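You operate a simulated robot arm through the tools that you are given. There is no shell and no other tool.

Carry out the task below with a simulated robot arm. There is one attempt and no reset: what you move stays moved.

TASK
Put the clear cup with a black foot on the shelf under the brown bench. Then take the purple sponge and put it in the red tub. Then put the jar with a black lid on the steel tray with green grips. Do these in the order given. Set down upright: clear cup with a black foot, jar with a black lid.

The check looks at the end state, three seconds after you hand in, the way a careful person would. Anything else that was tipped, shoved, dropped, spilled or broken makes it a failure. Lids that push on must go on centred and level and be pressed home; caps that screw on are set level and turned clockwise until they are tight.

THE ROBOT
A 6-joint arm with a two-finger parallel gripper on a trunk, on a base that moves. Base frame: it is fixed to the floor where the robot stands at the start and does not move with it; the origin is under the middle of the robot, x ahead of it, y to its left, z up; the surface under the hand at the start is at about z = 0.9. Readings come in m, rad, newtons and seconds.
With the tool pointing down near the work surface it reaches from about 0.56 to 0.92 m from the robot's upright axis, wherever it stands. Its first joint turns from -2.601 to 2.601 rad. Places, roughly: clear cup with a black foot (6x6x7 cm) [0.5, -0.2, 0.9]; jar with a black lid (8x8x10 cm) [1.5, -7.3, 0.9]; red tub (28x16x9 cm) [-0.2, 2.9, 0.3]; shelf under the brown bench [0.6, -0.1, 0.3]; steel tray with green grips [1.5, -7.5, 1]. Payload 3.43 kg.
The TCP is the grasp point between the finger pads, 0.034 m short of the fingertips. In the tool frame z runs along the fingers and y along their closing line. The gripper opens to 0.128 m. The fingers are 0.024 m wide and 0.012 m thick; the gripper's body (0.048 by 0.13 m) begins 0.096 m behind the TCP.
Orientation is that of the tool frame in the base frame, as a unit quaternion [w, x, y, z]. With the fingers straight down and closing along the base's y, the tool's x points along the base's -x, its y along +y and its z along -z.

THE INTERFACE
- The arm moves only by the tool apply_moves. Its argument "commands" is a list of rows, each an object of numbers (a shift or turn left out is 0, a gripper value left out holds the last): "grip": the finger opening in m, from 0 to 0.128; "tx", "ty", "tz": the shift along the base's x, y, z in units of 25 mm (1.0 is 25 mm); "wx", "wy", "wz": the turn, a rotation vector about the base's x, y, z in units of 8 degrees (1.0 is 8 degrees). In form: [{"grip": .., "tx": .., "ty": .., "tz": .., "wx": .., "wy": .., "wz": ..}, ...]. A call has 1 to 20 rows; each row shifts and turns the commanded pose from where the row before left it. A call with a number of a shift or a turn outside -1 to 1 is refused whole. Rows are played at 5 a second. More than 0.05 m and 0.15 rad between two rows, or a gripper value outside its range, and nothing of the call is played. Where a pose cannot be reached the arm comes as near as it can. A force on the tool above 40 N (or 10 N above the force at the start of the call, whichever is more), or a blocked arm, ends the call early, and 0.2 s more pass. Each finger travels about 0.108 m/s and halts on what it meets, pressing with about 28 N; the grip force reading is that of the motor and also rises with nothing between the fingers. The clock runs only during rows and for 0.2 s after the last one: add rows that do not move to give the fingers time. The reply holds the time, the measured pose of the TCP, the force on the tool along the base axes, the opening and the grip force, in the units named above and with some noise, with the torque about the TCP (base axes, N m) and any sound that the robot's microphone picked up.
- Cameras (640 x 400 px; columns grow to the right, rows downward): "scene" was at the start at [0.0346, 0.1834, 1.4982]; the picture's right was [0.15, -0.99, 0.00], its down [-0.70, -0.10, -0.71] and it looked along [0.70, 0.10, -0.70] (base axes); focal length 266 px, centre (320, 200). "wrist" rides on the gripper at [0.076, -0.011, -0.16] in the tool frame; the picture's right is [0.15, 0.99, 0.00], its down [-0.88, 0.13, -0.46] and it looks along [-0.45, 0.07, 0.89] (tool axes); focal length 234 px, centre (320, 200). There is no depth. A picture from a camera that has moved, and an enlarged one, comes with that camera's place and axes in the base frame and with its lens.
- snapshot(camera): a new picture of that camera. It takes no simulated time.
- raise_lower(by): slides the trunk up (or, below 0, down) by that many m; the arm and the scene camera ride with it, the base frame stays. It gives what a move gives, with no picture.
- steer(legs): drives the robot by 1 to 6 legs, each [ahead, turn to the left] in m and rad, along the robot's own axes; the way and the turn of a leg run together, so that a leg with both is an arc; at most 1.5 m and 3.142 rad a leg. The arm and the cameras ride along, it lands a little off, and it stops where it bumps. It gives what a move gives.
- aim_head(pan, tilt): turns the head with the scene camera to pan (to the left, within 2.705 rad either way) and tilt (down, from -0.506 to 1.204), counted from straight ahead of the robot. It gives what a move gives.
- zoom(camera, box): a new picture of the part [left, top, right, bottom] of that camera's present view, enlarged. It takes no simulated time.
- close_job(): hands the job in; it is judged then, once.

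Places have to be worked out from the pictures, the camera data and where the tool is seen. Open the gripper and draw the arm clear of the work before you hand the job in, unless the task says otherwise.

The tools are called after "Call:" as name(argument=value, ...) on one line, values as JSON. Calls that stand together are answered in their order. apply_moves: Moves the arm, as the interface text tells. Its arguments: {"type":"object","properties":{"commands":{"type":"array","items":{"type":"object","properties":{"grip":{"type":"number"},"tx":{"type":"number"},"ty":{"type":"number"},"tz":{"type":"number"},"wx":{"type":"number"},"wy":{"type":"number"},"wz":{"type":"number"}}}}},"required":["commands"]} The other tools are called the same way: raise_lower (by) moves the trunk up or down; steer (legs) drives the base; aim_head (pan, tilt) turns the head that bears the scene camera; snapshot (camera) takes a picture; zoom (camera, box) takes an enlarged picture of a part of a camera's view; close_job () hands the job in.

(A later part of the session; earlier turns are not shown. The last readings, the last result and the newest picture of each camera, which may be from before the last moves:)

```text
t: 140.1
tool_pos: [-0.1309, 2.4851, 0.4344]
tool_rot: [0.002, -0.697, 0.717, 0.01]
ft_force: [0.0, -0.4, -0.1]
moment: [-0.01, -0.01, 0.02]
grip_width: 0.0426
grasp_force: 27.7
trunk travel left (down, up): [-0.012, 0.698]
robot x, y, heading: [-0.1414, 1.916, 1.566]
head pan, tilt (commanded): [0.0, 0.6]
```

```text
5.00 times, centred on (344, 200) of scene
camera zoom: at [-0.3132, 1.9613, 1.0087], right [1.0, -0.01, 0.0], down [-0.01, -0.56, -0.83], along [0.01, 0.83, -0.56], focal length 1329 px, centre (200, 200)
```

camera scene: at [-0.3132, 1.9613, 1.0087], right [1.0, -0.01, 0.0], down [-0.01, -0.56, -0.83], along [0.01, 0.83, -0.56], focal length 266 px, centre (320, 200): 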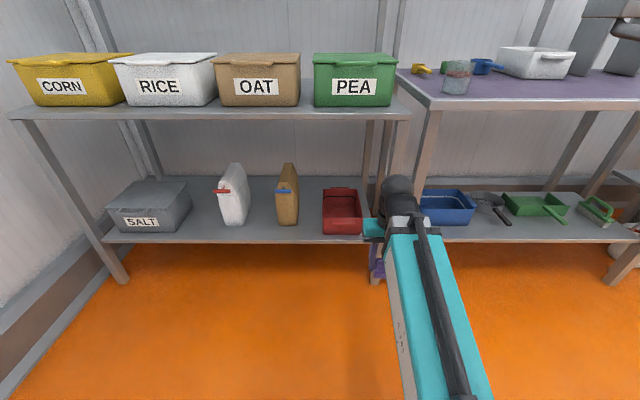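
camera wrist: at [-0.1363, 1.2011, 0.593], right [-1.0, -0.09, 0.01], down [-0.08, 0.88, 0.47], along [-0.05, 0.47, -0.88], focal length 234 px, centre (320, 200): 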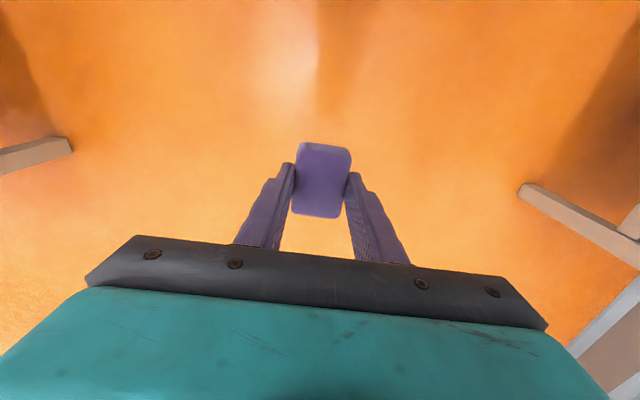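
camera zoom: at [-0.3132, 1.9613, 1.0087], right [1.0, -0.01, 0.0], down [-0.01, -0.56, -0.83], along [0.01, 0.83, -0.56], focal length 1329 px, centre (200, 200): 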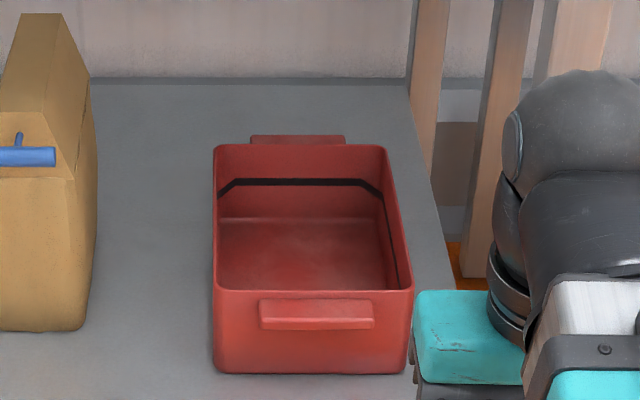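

The tub opening spans x -0.29..-0.14, y 2.775..2.975 (centre -0.216, 2.875), with the rack post about 7 cm to the right of my path. I'll shift left, raise slightly and start extending while pitching the tool forward.

Call:
apply_moves(commands=[{"tx": -0.5, "tz": 0.4}, {"tx": -0.9, "tz": 0.4, "wx": 0.3}, {"tx": -0.9, "ty": 0.3, "tz": 0.4, "wx": 0.4}, {"tx": -0.9, "ty": 0.6, "wx": 0.5}, {"ty": 0.9, "wx": 0.5}, {"ty": 0.9, "wx": 0.5}, {"ty": 0.9, "wx": 0.5}, {"ty": 0.6, "wx": 0.5}, {"ty": 0.3, "wx": 0.3}, {}])

Call:
snapshot(camera="scene")

Call:
snapshot(camera="wrist")

```text
t: 142.3
tool_pos: [-0.2114, 2.5986, 0.4646]
tool_rot: [0.171, -0.676, 0.693, 0.184]
ft_force: [-0.3, -0.5, -0.1]
moment: [0.0, 0.03, -0.02]
grip_width: 0.0425
grasp_force: 27.4
trunk travel left (down, up): [-0.012, 0.698]
robot x, y, heading: [-0.1415, 1.9169, 1.56]
head pan, tilt (commanded): [0.0, 0.6]
```

```text
taken
camera scene: at [-0.3132, 1.9613, 1.0087], right [1.0, -0.01, 0.0], down [-0.01, -0.56, -0.83], along [0.01, 0.83, -0.56], focal length 266 px, centre (320, 200)
```

scene: 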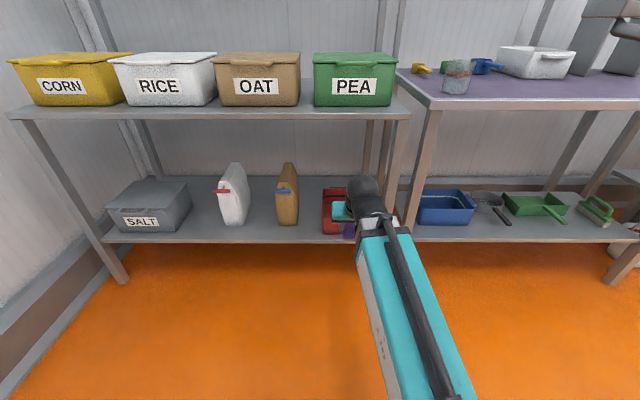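

```text
taken
camera wrist: at [-0.2011, 2.4541, 0.5677], right [-0.99, -0.11, -0.05], down [-0.1, 0.55, 0.83], along [-0.06, 0.83, -0.56], focal length 234 px, centre (320, 200)
```

wrist: 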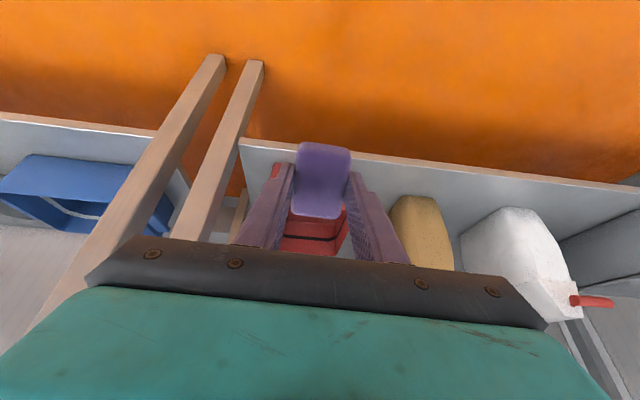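

The sponge is in line with the tub. I'll keep extending to y≈2.865 while pitching to about 50°, staying above the rim.

Call:
apply_moves(commands=[{"ty": 0.4, "wx": 0.2}, {"ty": 0.8, "wx": 0.3}, {"ty": 1, "wx": 0.3}, {"ty": 1, "wx": 0.3}, {"ty": 1, "wx": 0.3}, {"ty": 1, "wx": 0.3}, {"ty": 1, "wx": 0.3}, {"ty": 1, "wx": 0.3}, {"ty": 1, "wx": 0.3}, {"ty": 1, "wx": 0.15}, {"ty": 0.8}, {"ty": 0.5}, {}])

Call:
snapshot(camera="scene")

Call:
snapshot(camera="wrist")

```text
t: 145.1
tool_pos: [-0.212, 2.8606, 0.4634]
tool_rot: [0.296, -0.631, 0.645, 0.312]
ft_force: [-0.8, -0.5, -0.7]
moment: [0.01, 0.03, 0.04]
grip_width: 0.0427
grasp_force: 27.6
trunk travel left (down, up): [-0.012, 0.698]
robot x, y, heading: [-0.1451, 1.9154, 1.56]
head pan, tilt (commanded): [0.0, 0.6]
```

```text
taken
camera scene: at [-0.3132, 1.9613, 1.0087], right [1.0, -0.01, 0.0], down [-0.01, -0.56, -0.83], along [0.01, 0.83, -0.56], focal length 266 px, centre (320, 200)
```

scene: 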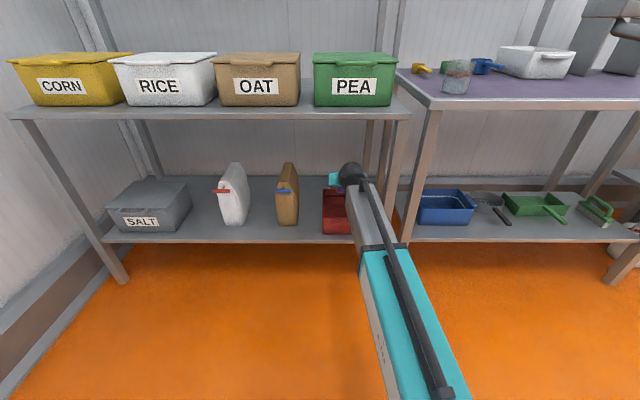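

```text
taken
camera wrist: at [-0.2014, 2.6891, 0.5059], right [-0.99, -0.08, -0.09], down [-0.1, 0.2, 0.97], along [-0.06, 0.98, -0.21], focal length 234 px, centre (320, 200)
```

wrist: 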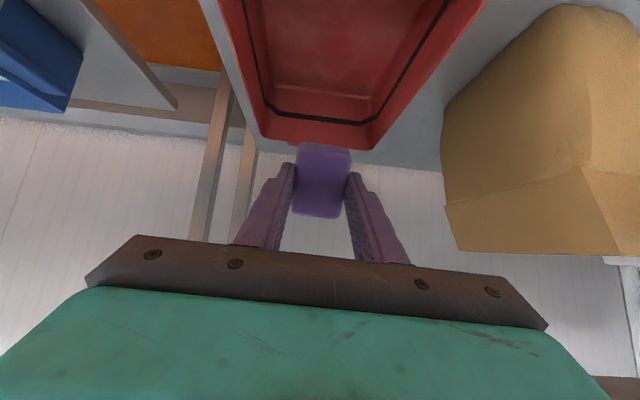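

The sponge is over the tub and centred in x. I'll lower it below the rim level.

Call:
apply_moves(commands=[{"tz": -0.3}, {"tz": -0.6}, {"tz": -0.7}, {"tz": -0.7}, {"tz": -0.4}, {}])

Call:
snapshot(camera="wrist")

Call:
zoom(camera="scene", box=[280, 150, 440, 250])

```text
t: 146.5
tool_pos: [-0.2122, 2.8623, 0.3973]
tool_rot: [0.297, -0.631, 0.646, 0.312]
ft_force: [-0.1, 0.0, -0.2]
moment: [-0.03, -0.04, -0.01]
grip_width: 0.0426
grasp_force: 28.1
trunk travel left (down, up): [-0.012, 0.698]
robot x, y, heading: [-0.144, 1.9124, 1.562]
head pan, tilt (commanded): [0.0, 0.6]
```

```text
taken
camera wrist: at [-0.2022, 2.6898, 0.4383], right [-0.99, -0.08, -0.08], down [-0.1, 0.2, 0.97], along [-0.06, 0.98, -0.21], focal length 234 px, centre (320, 200)
```

wrist: 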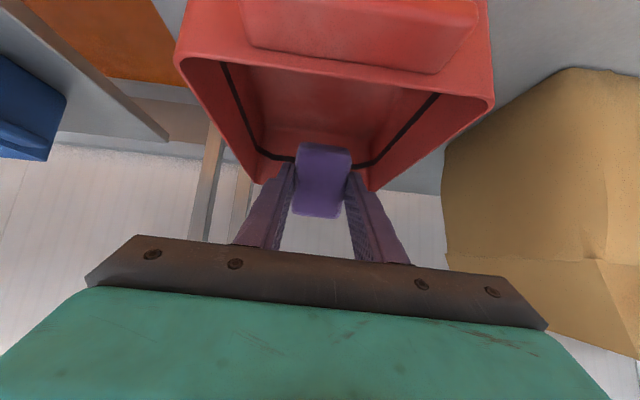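

```text
4.00 times, centred on (360, 200) of scene
camera zoom: at [-0.3132, 1.9613, 1.0087], right [1.0, -0.01, 0.0], down [-0.01, -0.56, -0.83], along [0.01, 0.83, -0.56], focal length 1063 px, centre (160, 200)
```

zoom: 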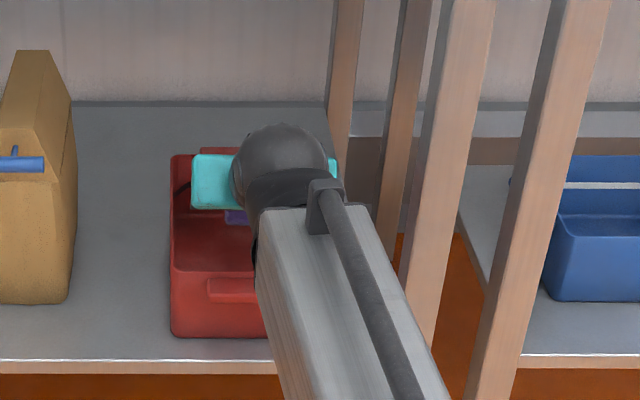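

The sponge is inside the tub's outline and below the back rim line of sight. I'll release it by opening to 7.5 cm.

Call:
apply_moves(commands=[{"grip": 0.05}, {"grip": 0.06}, {"grip": 0.07}, {"grip": 0.075}, {}, {}, {}])

Call:
snapshot(camera="wrist")

```text
t: 148.1
tool_pos: [-0.2135, 2.8621, 0.3968]
tool_rot: [0.296, -0.631, 0.646, 0.311]
ft_force: [-0.3, 0.1, 0.1]
moment: [-0.01, -0.01, 0.01]
grip_width: 0.0749
grasp_force: 0.0
trunk travel left (down, up): [-0.012, 0.698]
robot x, y, heading: [-0.1399, 1.9114, 1.558]
head pan, tilt (commanded): [0.0, 0.6]
```

```text
taken
camera wrist: at [-0.2022, 2.6898, 0.4386], right [-0.99, -0.08, -0.08], down [-0.1, 0.2, 0.97], along [-0.06, 0.98, -0.21], focal length 234 px, centre (320, 200)
```

wrist: 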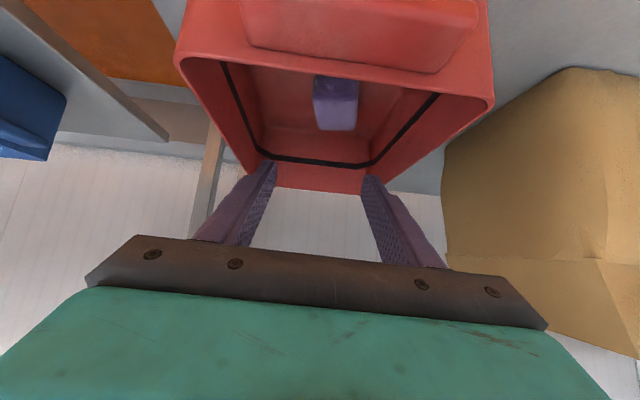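

The sponge has dropped into the tub. I'll raise the tool above the rim and retract along the same path while un-pitching.

Call:
apply_moves(commands=[{"tz": 0.4}, {"tz": 0.8}, {"tz": 0.9}, {"tz": 0.6}, {"ty": -0.4}, {"ty": -0.8}, {"ty": -1}, {"ty": -1, "wx": -0.25}, {"ty": -1, "wx": -0.3}, {"ty": -1, "wx": -0.35}, {"ty": -1, "wx": -0.35}, {"ty": -1, "wx": -0.35}, {"ty": -1, "wx": -0.35}, {"ty": -1, "wx": -0.4}, {"ty": -0.8, "wx": -0.4}, {"ty": -0.8, "wx": -0.5}, {"ty": -0.8, "wx": -0.5}, {"ty": -0.7, "wx": -0.5}, {"ty": -0.6, "wx": -0.5}, {"ty": -0.4, "wx": -0.4}])

Call:
snapshot(camera="scene")

Call:
zoom(camera="scene", box=[280, 160, 408, 240])

```text
t: 152.3
tool_pos: [-0.2111, 2.5289, 0.4639]
tool_rot: [0.055, -0.695, 0.714, 0.065]
ft_force: [-0.1, -0.7, 0.4]
moment: [0.0, 0.01, 0.02]
grip_width: 0.0751
grasp_force: 0.0
trunk travel left (down, up): [-0.012, 0.698]
robot x, y, heading: [-0.139, 1.9108, 1.56]
head pan, tilt (commanded): [0.0, 0.6]
```

```text
taken
camera scene: at [-0.3132, 1.9613, 1.0087], right [1.0, -0.01, 0.0], down [-0.01, -0.56, -0.83], along [0.01, 0.83, -0.56], focal length 266 px, centre (320, 200)
```

scene: 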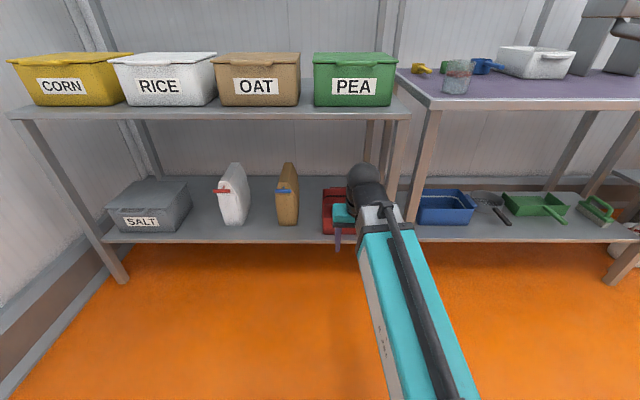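

```text
5.00 times, centred on (344, 200) of scene
camera zoom: at [-0.3132, 1.9613, 1.0087], right [1.0, -0.01, 0.0], down [-0.01, -0.56, -0.83], along [0.01, 0.83, -0.56], focal length 1329 px, centre (200, 200)
```

zoom: 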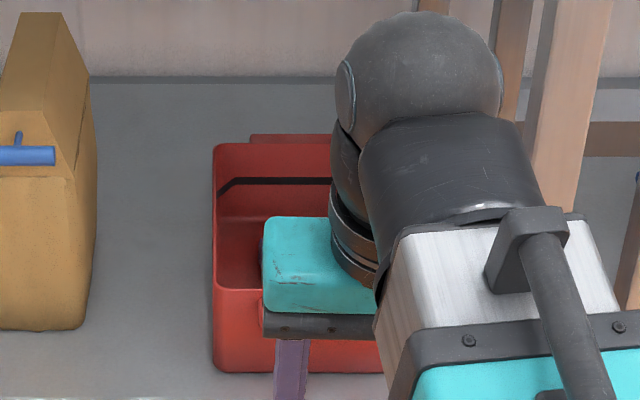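

The tool is clear of the tub. I'll back away, raise the trunk so the arm is above bench height, then check the tub from the scene camera.

Call:
steer(legs=[[-0.2, 0]])

Call:
raise_lower(by=0.4)

Call:
raise_lower(by=0.28)

Call:
zoom(camera="scene", box=[240, 140, 432, 260])

Call:
aim_head(pan=-1.2, tilt=0.6)

Call:
snapshot(camera="scene")

```text
t: 154.0
tool_pos: [-0.2125, 2.3279, 0.4654]
tool_rot: [0.055, -0.694, 0.715, 0.064]
ft_force: [-0.1, 0.2, 0.7]
moment: [0.02, 0.03, 0.0]
grip_width: 0.0752
grasp_force: 0.1
trunk travel left (down, up): [-0.012, 0.698]
robot x, y, heading: [-0.1469, 1.7161, 1.556]
head pan, tilt (commanded): [0.0, 0.6]
```

```text
t: 157.9
tool_pos: [-0.2122, 2.3264, 0.8656]
tool_rot: [0.056, -0.695, 0.714, 0.064]
ft_force: [-0.6, -0.1, 0.0]
moment: [0.02, 0.01, 0.0]
grip_width: 0.0752
grasp_force: 0.1
trunk travel left (down, up): [-0.412, 0.298]
robot x, y, heading: [-0.1464, 1.7144, 1.561]
head pan, tilt (commanded): [0.0, 0.6]
```

```text
t: 160.7
tool_pos: [-0.2128, 2.3264, 1.1446]
tool_rot: [0.055, -0.694, 0.715, 0.064]
ft_force: [-0.4, -1.7, 0.1]
moment: [0.03, 0.01, 0.04]
grip_width: 0.0749
grasp_force: 0.0
trunk travel left (down, up): [-0.692, 0.018]
robot x, y, heading: [-0.143, 1.7119, 1.56]
head pan, tilt (commanded): [0.0, 0.6]
```

```text
3.33 times, centred on (336, 200) of scene
camera zoom: at [-0.3152, 1.7598, 1.6886], right [1.0, -0.01, 0.0], down [-0.01, -0.56, -0.83], along [0.01, 0.83, -0.56], focal length 886 px, centre (267, 200)
```

zoom: 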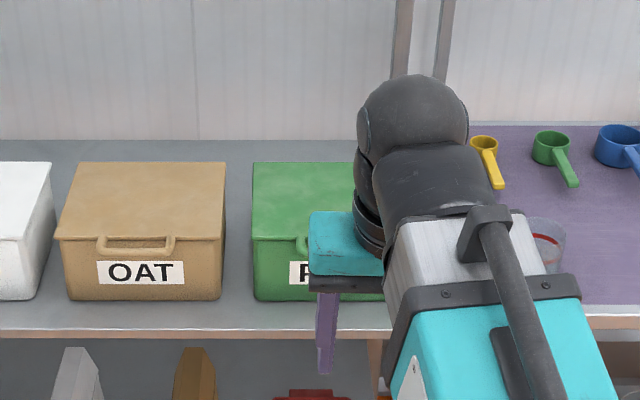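

```text
t: 162.1
tool_pos: [-0.2126, 2.3264, 1.145]
tool_rot: [0.056, -0.694, 0.715, 0.064]
ft_force: [0.4, -0.1, -0.1]
moment: [0.02, -0.04, -0.02]
grip_width: 0.0748
grasp_force: 0.0
trunk travel left (down, up): [-0.692, 0.018]
robot x, y, heading: [-0.1458, 1.7117, 1.558]
head pan, tilt (commanded): [-1.201, 0.6]
```

```text
taken
camera scene: at [-0.2334, 1.7026, 1.6887], right [0.35, -0.94, 0.0], down [-0.53, -0.2, -0.83], along [0.77, 0.29, -0.56], focal length 266 px, centre (320, 200)
```

scene: 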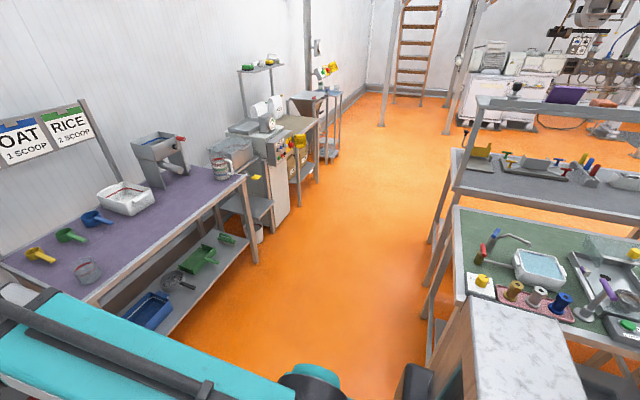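

The sponge was seen lying in the tub; the arm is now at z≈1.145, above everything on the green bench corner. I'll turn right 90° and check the position before completing the half turn.

Call:
steer(legs=[[0, -1.55]])

Call:
steer(legs=[[0, -1.55]])

Call:
aim_head(pan=0.0, tilt=0.4)

Call:
snapshot(camera="scene")

```text
t: 167.7
tool_pos: [0.4669, 1.7887, 1.1457]
tool_rot: [0.085, 0.008, 0.996, 0.007]
ft_force: [-0.6, 0.0, -0.5]
moment: [-0.04, 0.03, 0.03]
grip_width: 0.0751
grasp_force: 0.1
trunk travel left (down, up): [-0.692, 0.018]
robot x, y, heading: [-0.1441, 1.6725, 0.01]
head pan, tilt (commanded): [-1.201, 0.6]
```

```text
t: 173.2
tool_pos: [0.0072, 1.0772, 1.1453]
tool_rot: [0.067, 0.687, 0.722, -0.053]
ft_force: [-0.1, -0.1, 0.4]
moment: [0.01, 0.06, 0.02]
grip_width: 0.0749
grasp_force: 0.0
trunk travel left (down, up): [-0.692, 0.018]
robot x, y, heading: [-0.181, 1.6811, -1.491]
head pan, tilt (commanded): [-1.201, 0.6]
```

```text
t: 174.6
tool_pos: [0.008, 1.0771, 1.1451]
tool_rot: [0.067, 0.687, 0.722, -0.052]
ft_force: [0.8, -0.4, -0.2]
moment: [0.0, -0.02, 0.0]
grip_width: 0.0748
grasp_force: 0.0
trunk travel left (down, up): [-0.692, 0.018]
robot x, y, heading: [-0.1783, 1.6761, -1.493]
head pan, tilt (commanded): [0.0, 0.4]
```

```text
taken
camera scene: at [-0.0095, 1.6437, 1.7069], right [-1.0, -0.08, 0.0], down [-0.03, 0.39, -0.92], along [0.07, -0.92, -0.39], focal length 266 px, centre (320, 200)
```

scene: 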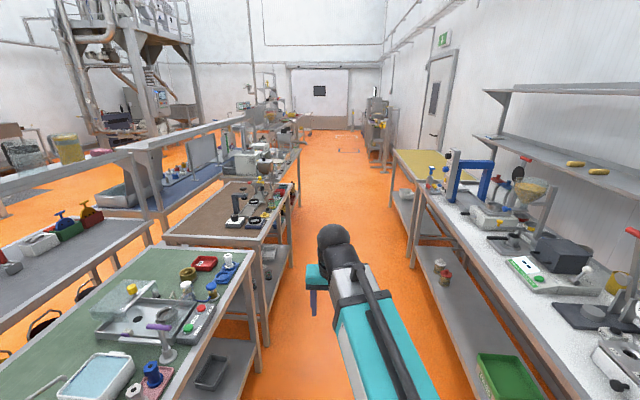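

The robot faces down the aisle at heading -1.49. I'll drive in 1.5 m legs with a small heading correction and check.

Call:
steer(legs=[[1.5, -0.06], [1.0, 0]])

Call:
snapshot(camera="scene")

```text
t: 188.5
tool_pos: [0.1372, -1.4114, 1.1447]
tool_rot: [0.067, 0.695, 0.714, -0.054]
ft_force: [0.5, -0.5, 0.1]
moment: [0.0, 0.01, 0.02]
grip_width: 0.0752
grasp_force: 0.2
trunk travel left (down, up): [-0.692, 0.018]
robot x, y, heading: [-0.0378, -0.8055, -1.52]
head pan, tilt (commanded): [0.0, 0.4]
```

```text
taken
camera scene: at [0.1347, -0.8452, 1.7069], right [-1.0, -0.05, 0.0], down [-0.02, 0.39, -0.92], along [0.05, -0.92, -0.39], focal length 266 px, centre (320, 200)
```

scene: 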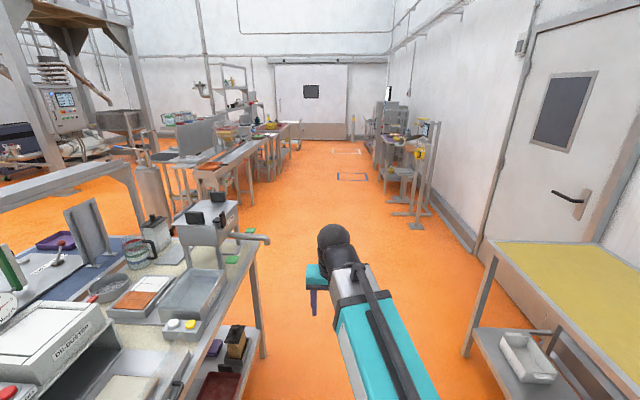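

The aisle ahead is clear. I'll continue in longer legs with a slight heading correction.

Call:
steer(legs=[[1.5, -0.04], [1.5, 0.0]])

Call:
aim_head(pan=0.35, tilt=0.35)

Call:
snapshot(camera="scene")

```text
t: 205.0
tool_pos: [0.1873, -4.4249, 1.1451]
tool_rot: [0.065, 0.708, 0.701, -0.055]
ft_force: [0.1, 0.0, 0.1]
moment: [0.0, -0.01, 0.01]
grip_width: 0.0749
grasp_force: 0.0
trunk travel left (down, up): [-0.692, 0.018]
robot x, y, heading: [0.0339, -3.8147, -1.551]
head pan, tilt (commanded): [0.0, 0.4]
```

```text
t: 205.9
tool_pos: [0.1874, -4.4243, 1.1459]
tool_rot: [0.065, 0.707, 0.702, -0.056]
ft_force: [-0.2, -0.2, 0.7]
moment: [0.02, 0.0, -0.01]
grip_width: 0.0749
grasp_force: 0.1
trunk travel left (down, up): [-0.692, 0.018]
robot x, y, heading: [0.0336, -3.813, -1.552]
head pan, tilt (commanded): [0.351, 0.351]
```

```text
taken
camera scene: at [0.2357, -3.8522, 1.7114], right [-0.93, -0.36, 0.0], down [-0.12, 0.32, -0.94], along [0.34, -0.88, -0.34], focal length 266 px, centre (320, 200)
```

scene: 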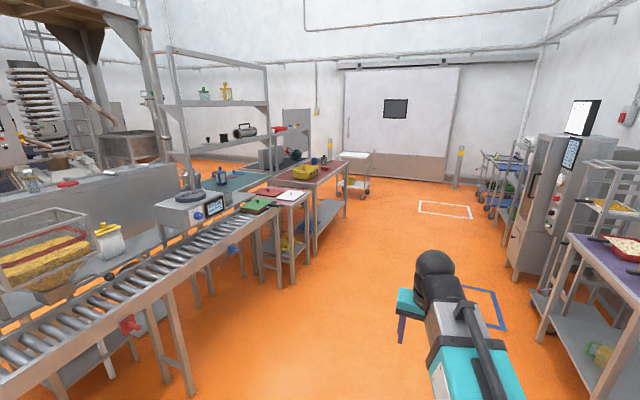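

The jar's stated place projects to about (325, 165), at the bench with the dark red top. I'll enlarge that area.

Call:
zoom(camera="scene", box=[220, 100, 380, 200])

```text
4.00 times, centred on (300, 150) of scene
camera zoom: at [0.2357, -3.8522, 1.7114], right [-0.93, -0.36, 0.0], down [-0.12, 0.32, -0.94], along [0.34, -0.88, -0.34], focal length 1063 px, centre (400, 400)
```

zoom: 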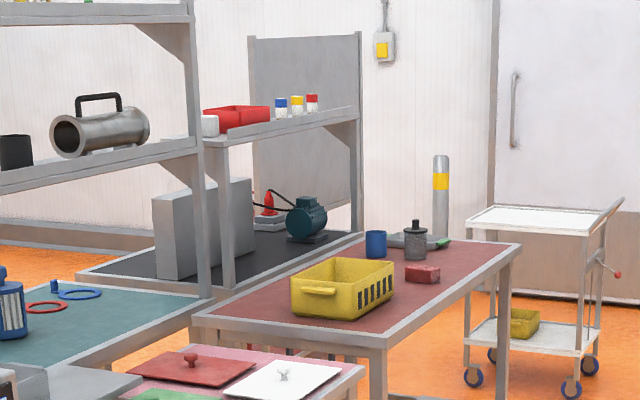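

The bench spans x 1.235–1.84, y -6.33 to -7.67, with the jar at about (1.51, -7.29) and the green-gripped tray just beyond it. I'll turn left slightly and drive toward (0.69, -6.75).

Call:
steer(legs=[[0, 0.2], [1.5, 0], [1.4, 0]])

Call:
aim_head(pan=0.7, tilt=0.7)

Call:
snapshot(camera="scene")

```text
t: 223.1
tool_pos: [1.0235, -7.2428, 1.1449]
tool_rot: [0.07, 0.629, 0.773, -0.048]
ft_force: [0.7, -0.2, -0.5]
moment: [0.01, -0.02, 0.01]
grip_width: 0.075
grasp_force: 0.0
trunk travel left (down, up): [-0.692, 0.018]
robot x, y, heading: [0.7422, -6.6819, -1.335]
head pan, tilt (commanded): [0.351, 0.351]
```

```text
t: 223.9
tool_pos: [1.0233, -7.2443, 1.1441]
tool_rot: [0.071, 0.628, 0.773, -0.048]
ft_force: [-0.3, -0.3, -0.3]
moment: [-0.03, 0.0, -0.03]
grip_width: 0.0749
grasp_force: 0.1
trunk travel left (down, up): [-0.692, 0.018]
robot x, y, heading: [0.7429, -6.6847, -1.339]
head pan, tilt (commanded): [0.7, 0.7]
```

```text
taken
camera scene: at [0.9655, -6.6465, 1.6801], right [-0.6, -0.8, 0.0], down [-0.52, 0.38, -0.77], along [0.61, -0.46, -0.64], focal length 266 px, centre (320, 200)
```

scene: 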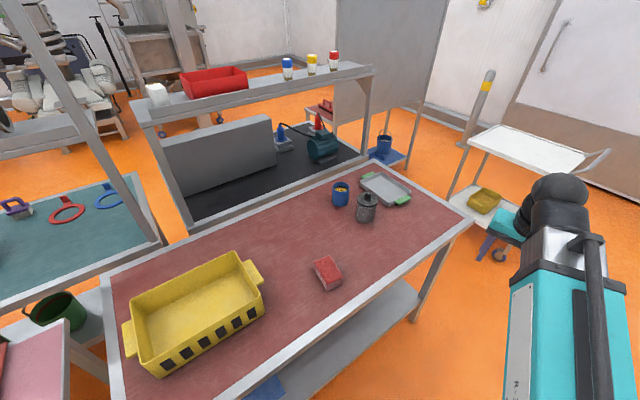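

Call:
zoom(camera="scene", box=[300, 150, 460, 250])

```text
4.00 times, centred on (380, 200) of scene
camera zoom: at [0.9655, -6.6465, 1.6801], right [-0.6, -0.8, 0.0], down [-0.52, 0.38, -0.77], along [0.61, -0.46, -0.64], focal length 1063 px, centre (80, 200)
```

zoom: 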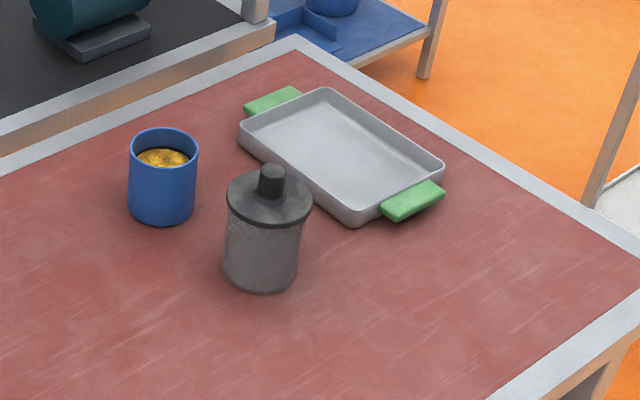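

The jar (8 cm, lid slightly wider than the body, knob to about z=1.04) stands at (1.503, -7.283); the tray spans x 1.48–1.675, y -7.40 to -7.555, and a filled blue mug is nearby at (1.654, -7.273). I'll drive to about (0.68, -7.38) alongside the bench.

Call:
steer(legs=[[0, -0.32], [0.69, 0]])

Call:
aim_head(pan=1.3, tilt=0.75)

Call:
snapshot(camera="scene")

```text
t: 229.3
tool_pos: [0.7969, -7.9687, 1.1445]
tool_rot: [0.063, 0.737, 0.671, -0.057]
ft_force: [0.2, 0.5, -1.3]
moment: [-0.04, 0.01, 0.0]
grip_width: 0.0752
grasp_force: 0.1
trunk travel left (down, up): [-0.692, 0.018]
robot x, y, heading: [0.695, -7.3463, -1.645]
head pan, tilt (commanded): [0.7, 0.7]
```

```text
t: 230.3
tool_pos: [0.7982, -7.9696, 1.1443]
tool_rot: [0.062, 0.737, 0.671, -0.057]
ft_force: [-0.4, 0.7, 0.0]
moment: [0.01, -0.03, -0.03]
grip_width: 0.0748
grasp_force: 0.0
trunk travel left (down, up): [-0.692, 0.018]
robot x, y, heading: [0.6999, -7.3476, -1.647]
head pan, tilt (commanded): [1.3, 0.75]
```

```text
taken
camera scene: at [0.9465, -7.342, 1.6758], right [-0.34, -0.94, 0.0], down [-0.64, 0.23, -0.73], along [0.69, -0.25, -0.68], focal length 266 px, centre (320, 200)
```

scene: 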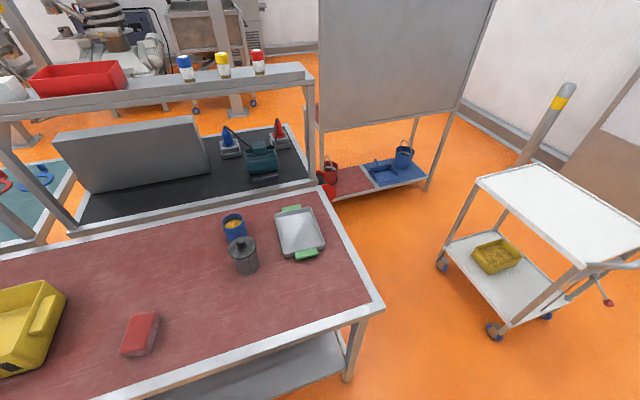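

The robot is at (0.697, -7.347), a good distance. I'll enlarge the jar and tray for refined positions.

Call:
zoom(camera="scene", box=[200, 190, 360, 290])

```text
4.00 times, centred on (280, 240) of scene
camera zoom: at [0.9465, -7.342, 1.6758], right [-0.34, -0.94, 0.0], down [-0.64, 0.23, -0.73], along [0.69, -0.25, -0.68], focal length 1063 px, centre (480, 40)
```

zoom: 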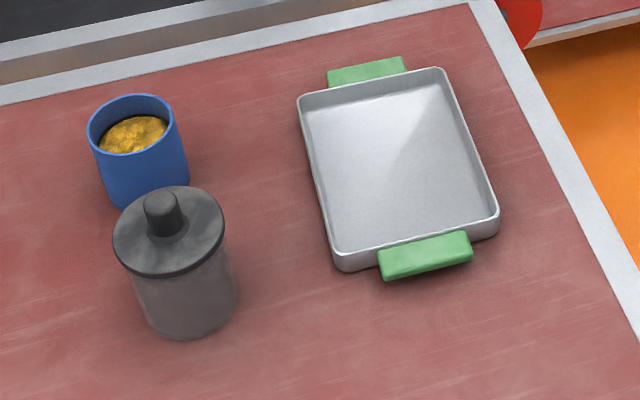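

Triangulating two views gives jar axis (1.504, -7.285) on a top at z=0.899, lid flat at z≈1.00; tray centre (1.586, -7.487). I'll swing the arm from straight ahead to point at the bench (+x), keeping it at z≈1.145.

Call:
apply_moves(commands=[{"tx": 0.4, "ty": 0.1, "wz": 0.15}, {"tx": 0.8, "ty": 0.25, "wz": 0.3}, {"tx": 0.95, "ty": 0.34, "wz": 0.32}, {"tx": 0.95, "ty": 0.34, "wz": 0.32}, {"tx": 0.95, "ty": 0.34, "wz": 0.32}, {"tx": 0.95, "ty": 0.34, "wz": 0.32}, {"tx": 0.95, "ty": 0.34, "wz": 0.32}, {"tx": 0.95, "ty": 0.34, "wz": 0.32}, {"tx": 0.95, "ty": 0.45, "wz": 0.32}, {"tx": 0.9, "ty": 0.6, "wz": 0.35}, {"tx": 0.84, "ty": 0.7, "wz": 0.35}, {"tx": 0.84, "ty": 0.7, "wz": 0.35}, {"tx": 0.84, "ty": 0.7, "wz": 0.35}, {"tx": 0.84, "ty": 0.7, "wz": 0.35}, {"tx": 0.84, "ty": 0.7, "wz": 0.35}, {"tx": 0.84, "ty": 0.8, "wz": 0.35}, {"tx": 0.7, "ty": 0.85, "wz": 0.35}, {"tx": 0.55, "ty": 0.9, "wz": 0.35}, {"tx": 0.5, "ty": 0.7, "wz": 0.3}, {"tx": 0.2, "ty": 0.4, "wz": 0.15}])

Call:
snapshot(camera="scene")

```text
t: 234.6
tool_pos: [1.1911, -7.7034, 1.1457]
tool_rot: [0.081, 0.382, 0.92, -0.025]
ft_force: [-0.1, -0.7, -0.1]
moment: [-0.02, -0.01, 0.0]
grip_width: 0.0753
grasp_force: 0.1
trunk travel left (down, up): [-0.692, 0.018]
robot x, y, heading: [0.6972, -7.3458, -1.645]
head pan, tilt (commanded): [1.3, 0.75]
```

```text
taken
camera scene: at [0.9466, -7.3417, 1.6758], right [-0.33, -0.94, 0.0], down [-0.64, 0.23, -0.73], along [0.69, -0.24, -0.68], focal length 266 px, centre (320, 200)
```

scene: 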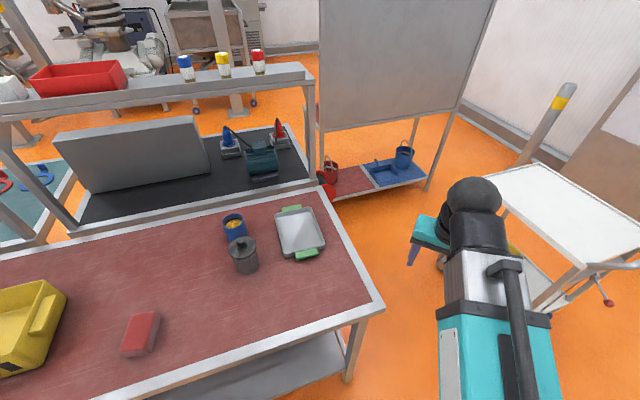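

Clear so far. I'll complete the swing to the pre-grasp position in front of the jar, also opening the gripper to 11.5 cm.

Call:
apply_moves(commands=[{"tx": 0.3, "ty": 0.4, "wz": 0.15, "grip": 0.115}, {"tx": 0.5, "ty": 0.75, "wz": 0.3}, {"tx": 0.56, "ty": 0.85, "wz": 0.3}, {"tx": 0.56, "ty": 0.9, "wz": 0.3}, {"tx": 0.56, "ty": 0.9, "wz": 0.3}, {"tx": 0.5, "ty": 0.9, "wz": 0.3}, {"tx": 0.45, "ty": 0.95, "wz": 0.3}, {"tx": 0.35, "ty": 0.95, "wz": 0.3}, {"tx": 0.3, "ty": 0.95, "wz": 0.3}, {"tx": 0.2, "ty": 0.95, "wz": 0.3}, {"tx": 0.15, "ty": 0.95, "wz": 0.3}, {"tx": 0.1, "ty": 0.95, "wz": 0.35}, {"tx": 0.1, "ty": 0.95, "wz": 0.35}, {"ty": 0.95, "wz": 0.35}, {"ty": 0.95, "wz": 0.35}, {"ty": 0.95, "wz": 0.35}, {"ty": 0.95, "wz": 0.35}, {"ty": 0.8, "wz": 0.35}, {"ty": 0.5, "wz": 0.2}, {"ty": 0.2}])

Call:
snapshot(camera="wrist")

Call:
snapshot(camera="scene")

```text
t: 238.8
tool_pos: [1.3047, -7.2862, 1.1446]
tool_rot: [0.085, -0.012, 0.996, 0.009]
ft_force: [0.1, -0.4, -0.3]
moment: [-0.01, -0.01, -0.03]
grip_width: 0.115
grasp_force: 0.1
trunk travel left (down, up): [-0.692, 0.018]
robot x, y, heading: [0.6962, -7.3493, -1.643]
head pan, tilt (commanded): [1.3, 0.75]
```

```text
taken
camera wrist: at [1.2029, -7.3025, 1.2889], right [-0.17, 0.99, -0.01], down [0.79, 0.14, 0.6], along [0.59, 0.09, -0.8], focal length 234 px, centre (320, 200)
```

wrist: 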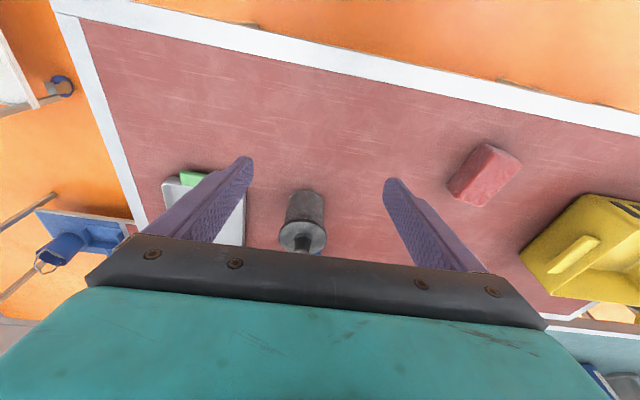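

```text
taken
camera scene: at [0.9466, -7.3416, 1.6758], right [-0.33, -0.94, 0.0], down [-0.64, 0.23, -0.73], along [0.69, -0.24, -0.68], focal length 266 px, centre (320, 200)
```

scene: 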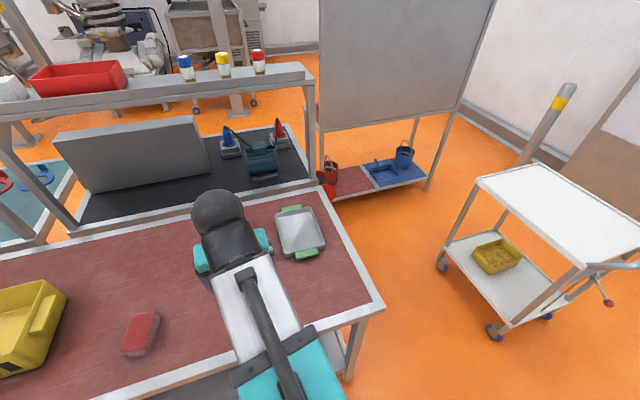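

The tool faces the bench with closing along y. I'll move over the jar at z≈1.145 while pitching the fingers forward to about 45°, which lets me clamp the body below the wider lid.

Call:
apply_moves(commands=[{"tx": 0.4, "wy": -0.25, "wx": -0.11, "wz": -0.18}, {"tx": 0.7, "wy": -0.4}, {"tx": 0.85, "wy": -0.45}, {"tx": 0.85, "wy": -0.45}, {"tx": 0.85, "wy": -0.45}, {"tx": 0.85, "wy": -0.45}, {"tx": 0.85, "wy": -0.45}, {"tx": 0.85, "wy": -0.45}, {"tx": 0.8, "wy": -0.45}, {"tx": 0.6, "wy": -0.35}, {"tx": 0.3, "wy": -0.2}, {}])

Call:
snapshot(camera="wrist")

Call:
snapshot(camera="scene")

```text
t: 241.3
tool_pos: [1.5035, -7.2893, 1.1459]
tool_rot: [0.379, -0.001, 0.925, 0.001]
ft_force: [0.2, 0.5, -0.6]
moment: [0.0, 0.03, 0.03]
grip_width: 0.1149
grasp_force: 0.1
trunk travel left (down, up): [-0.692, 0.018]
robot x, y, heading: [0.6966, -7.3479, -1.643]
head pan, tilt (commanded): [1.3, 0.75]
```

```text
taken
camera wrist: at [1.3366, -7.2997, 1.2063], right [-0.1, 0.99, -0.1], down [0.31, 0.13, 0.94], along [0.95, 0.07, -0.32], focal length 234 px, centre (320, 200)
```

wrist: 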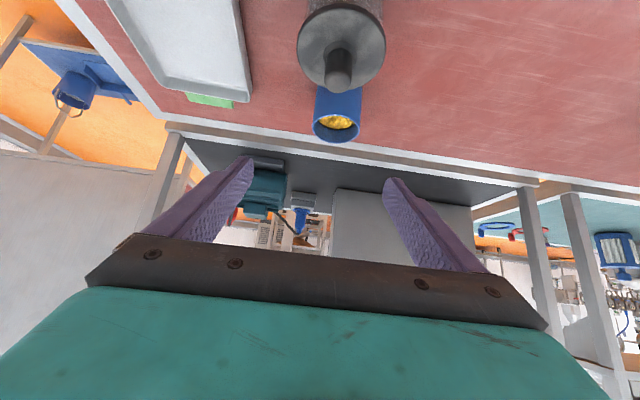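

```text
taken
camera scene: at [0.9466, -7.3417, 1.6758], right [-0.33, -0.94, 0.0], down [-0.64, 0.23, -0.73], along [0.69, -0.24, -0.68], focal length 266 px, centre (320, 200)
```

scene: 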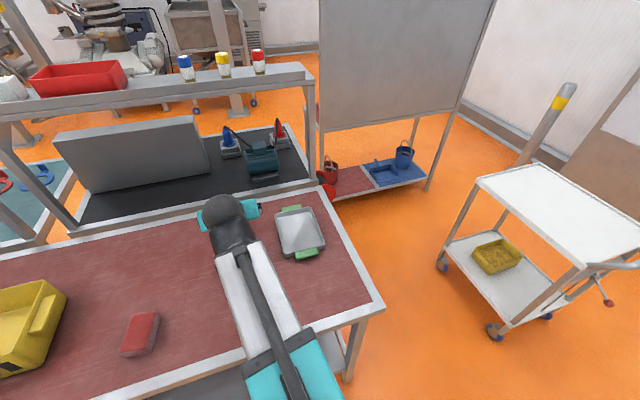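

The jar's lid is visible below; I compute its axis at about (1.50, -7.283). I'll enlarge the wrist view to refine before descending.

Call:
zoom(camera="wrist", box=[240, 0, 448, 130])

```text
3.08 times, centred on (344, 65) of wrist
camera zoom: at [1.3366, -7.2997, 1.2063], right [-0.1, 0.99, -0.1], down [0.31, 0.13, 0.94], along [0.95, 0.07, -0.32], focal length 720 px, centre (246, 615)
```

zoom: 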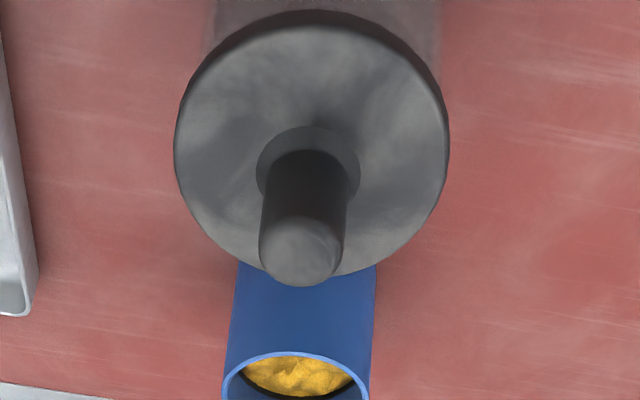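

The lid's centre is at (1.499–1.503, -7.283). I'll shift 6 mm in +y and begin descending with the fingers straddling the jar.

Call:
apply_moves(commands=[{"ty": 0.25, "tz": -0.3}, {"tz": -0.7}, {"tz": -0.9}, {"tz": -0.9}, {"tz": -0.9}, {"tz": -0.6}, {"tz": -0.3}, {}])

Call:
snapshot(camera="wrist")

Call:
zoom(camera="scene", box=[180, 170, 340, 270])

```text
t: 243.2
tool_pos: [1.5055, -7.2818, 1.031]
tool_rot: [0.379, 0.0, 0.926, 0.0]
ft_force: [0.0, 0.3, 0.3]
moment: [0.01, -0.01, -0.01]
grip_width: 0.115
grasp_force: 0.2
trunk travel left (down, up): [-0.692, 0.018]
robot x, y, heading: [0.6989, -7.3501, -1.639]
head pan, tilt (commanded): [1.3, 0.75]
```

```text
taken
camera wrist: at [1.3368, -7.2931, 1.0908], right [-0.1, 0.99, -0.1], down [0.31, 0.13, 0.94], along [0.95, 0.07, -0.32], focal length 234 px, centre (320, 200)
```

wrist: 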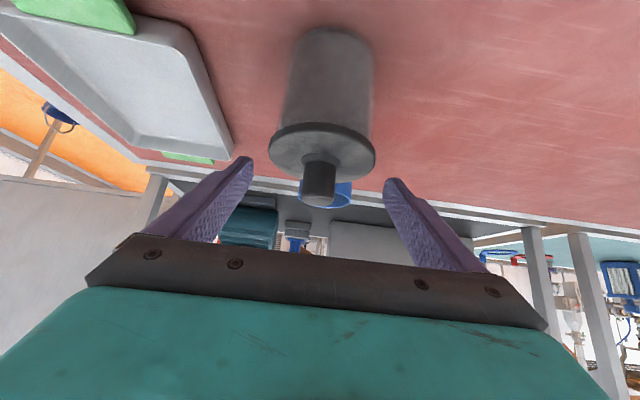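

```text
4.00 times, centred on (260, 220) of scene
camera zoom: at [0.9466, -7.3417, 1.6758], right [-0.33, -0.94, 0.0], down [-0.64, 0.23, -0.73], along [0.69, -0.24, -0.68], focal length 1063 px, centre (560, 120)
```

zoom: 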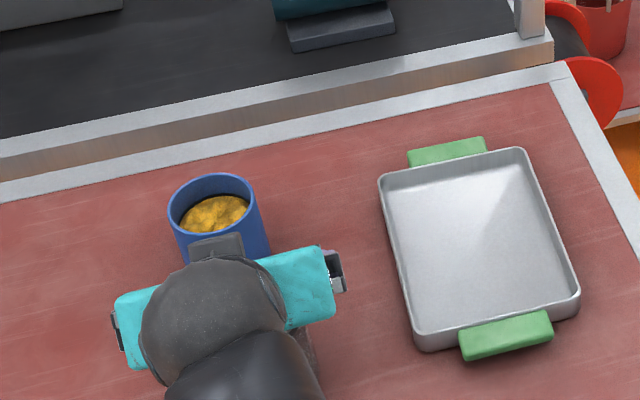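

The jar is centred between the fingers. I'll descend the remaining 8 cm to z≈0.95 gently.

Call:
apply_moves(commands=[{"tz": -0.3}, {"tz": -0.6}, {"tz": -0.7}, {"tz": -0.7}, {"tz": -0.5}, {"tz": -0.3}, {"tz": -0.14}, {}])

Call:
snapshot(camera="wrist")

```text
t: 244.9
tool_pos: [1.5043, -7.2798, 0.9484]
tool_rot: [0.379, 0.0, 0.926, 0.0]
ft_force: [0.3, -0.3, 0.2]
moment: [0.0, -0.02, 0.01]
grip_width: 0.1152
grasp_force: 0.1
trunk travel left (down, up): [-0.692, 0.018]
robot x, y, heading: [0.6964, -7.3493, -1.646]
head pan, tilt (commanded): [1.3, 0.75]
```

```text
taken
camera wrist: at [1.3367, -7.2925, 1.0093], right [-0.1, 0.99, -0.1], down [0.31, 0.13, 0.94], along [0.95, 0.07, -0.32], focal length 234 px, centre (320, 200)
```

wrist: 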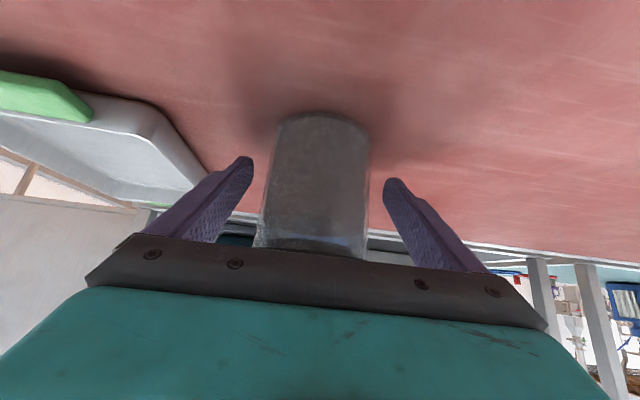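

The jar body is centred between the pads. I'll close slowly onto it.

Call:
apply_moves(commands=[{"grip": 0.106}, {"grip": 0.099}, {"grip": 0.094}, {"grip": 0.09}, {"grip": 0.086}, {"grip": 0.083}, {"grip": 0.08}, {"grip": 0.077}, {"grip": 0.074}, {"grip": 0.07}, {}, {}])

Call:
snapshot(camera="wrist")

```text
t: 247.6
tool_pos: [1.5038, -7.2803, 0.9487]
tool_rot: [0.379, -0.001, 0.926, 0.001]
ft_force: [0.8, -0.6, 0.7]
moment: [0.07, -0.02, -0.03]
grip_width: 0.0765
grasp_force: 27.9
trunk travel left (down, up): [-0.692, 0.018]
robot x, y, heading: [0.6938, -7.3459, -1.645]
head pan, tilt (commanded): [1.3, 0.75]
```

```text
taken
camera wrist: at [1.3367, -7.2926, 1.0095], right [-0.1, 0.99, -0.1], down [0.31, 0.13, 0.94], along [0.95, 0.07, -0.32], focal length 234 px, centre (320, 200)
```

wrist: 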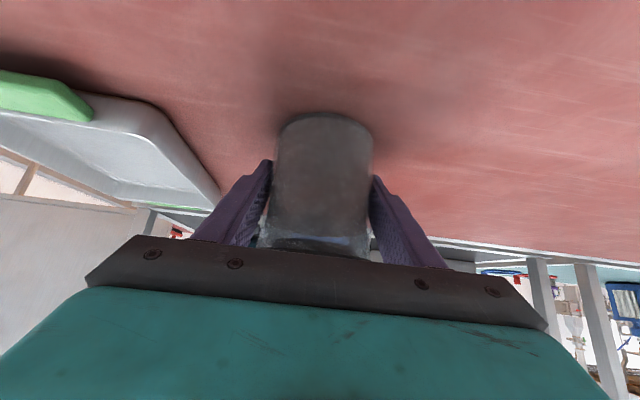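

The jar is held (0.0765 m, 28 N) on its body. I'll lift it 7 cm slowly and check.

Call:
apply_moves(commands=[{"tz": 0.15}, {"tz": 0.25}, {"tz": 0.4}, {"tz": 0.5}, {"tz": 0.6}, {"tz": 0.5}, {"tz": 0.3}, {"tz": 0.1}, {}])

Call:
snapshot(camera="wrist")

Call:
zoom(camera="scene", box=[180, 170, 340, 270])

```text
t: 249.6
tool_pos: [1.5031, -7.2818, 1.0217]
tool_rot: [0.379, -0.001, 0.925, 0.001]
ft_force: [-0.3, -0.2, -3.1]
moment: [-0.02, -0.01, -0.02]
grip_width: 0.0764
grasp_force: 28.0
trunk travel left (down, up): [-0.692, 0.018]
robot x, y, heading: [0.6946, -7.3485, -1.643]
head pan, tilt (commanded): [1.3, 0.75]
```

```text
taken
camera wrist: at [1.3361, -7.2929, 1.081], right [-0.1, 0.99, -0.1], down [0.31, 0.13, 0.94], along [0.95, 0.07, -0.32], focal length 234 px, centre (320, 200)
```

wrist: 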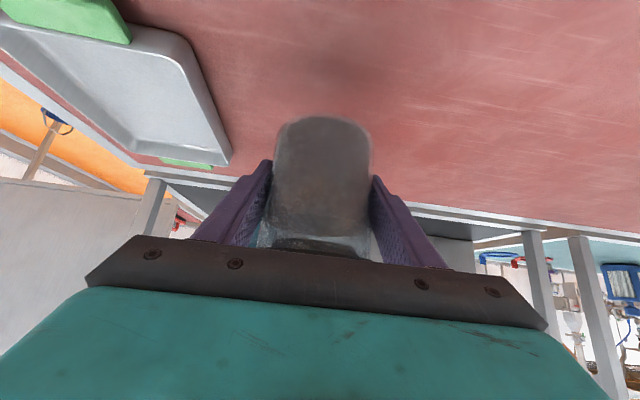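

```text
4.00 times, centred on (260, 220) of scene
camera zoom: at [0.9469, -7.3416, 1.6757], right [-0.33, -0.94, 0.0], down [-0.64, 0.23, -0.73], along [0.69, -0.24, -0.68], focal length 1063 px, centre (560, 120)
```

zoom: 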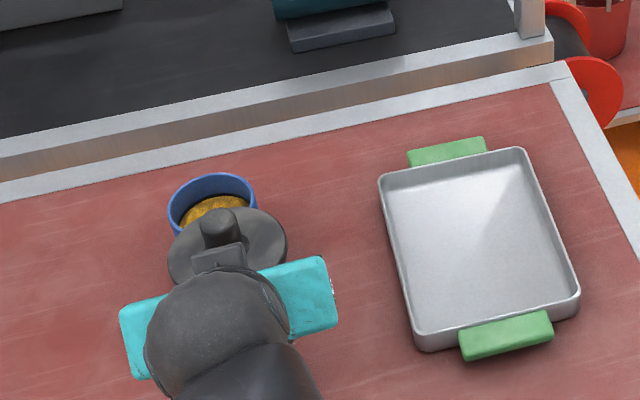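

Weight of about 3 N is now carried. I'll enlarge the wrist view to check that the jar hasn't tilted in the grip.

Call:
zoom(camera="wrist", box=[216, 90, 424, 260])

Call:
zoom(camera="scene", box=[200, 200, 280, 250])

```text
2.35 times, centred on (320, 175) of wrist
camera zoom: at [1.3361, -7.2929, 1.081], right [-0.1, 0.99, -0.1], down [0.31, 0.13, 0.94], along [0.95, 0.07, -0.32], focal length 551 px, centre (320, 259)
```

zoom: 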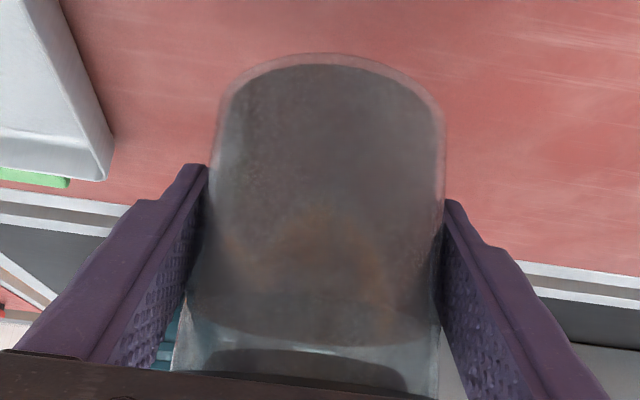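

```text
8.00 times, centred on (240, 225) of scene
camera zoom: at [0.9469, -7.3416, 1.6757], right [-0.33, -0.94, 0.0], down [-0.64, 0.23, -0.73], along [0.69, -0.24, -0.68], focal length 2126 px, centre (960, 0)
```

zoom: 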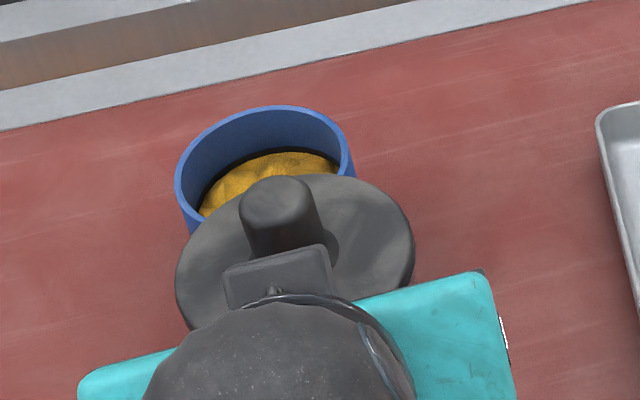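

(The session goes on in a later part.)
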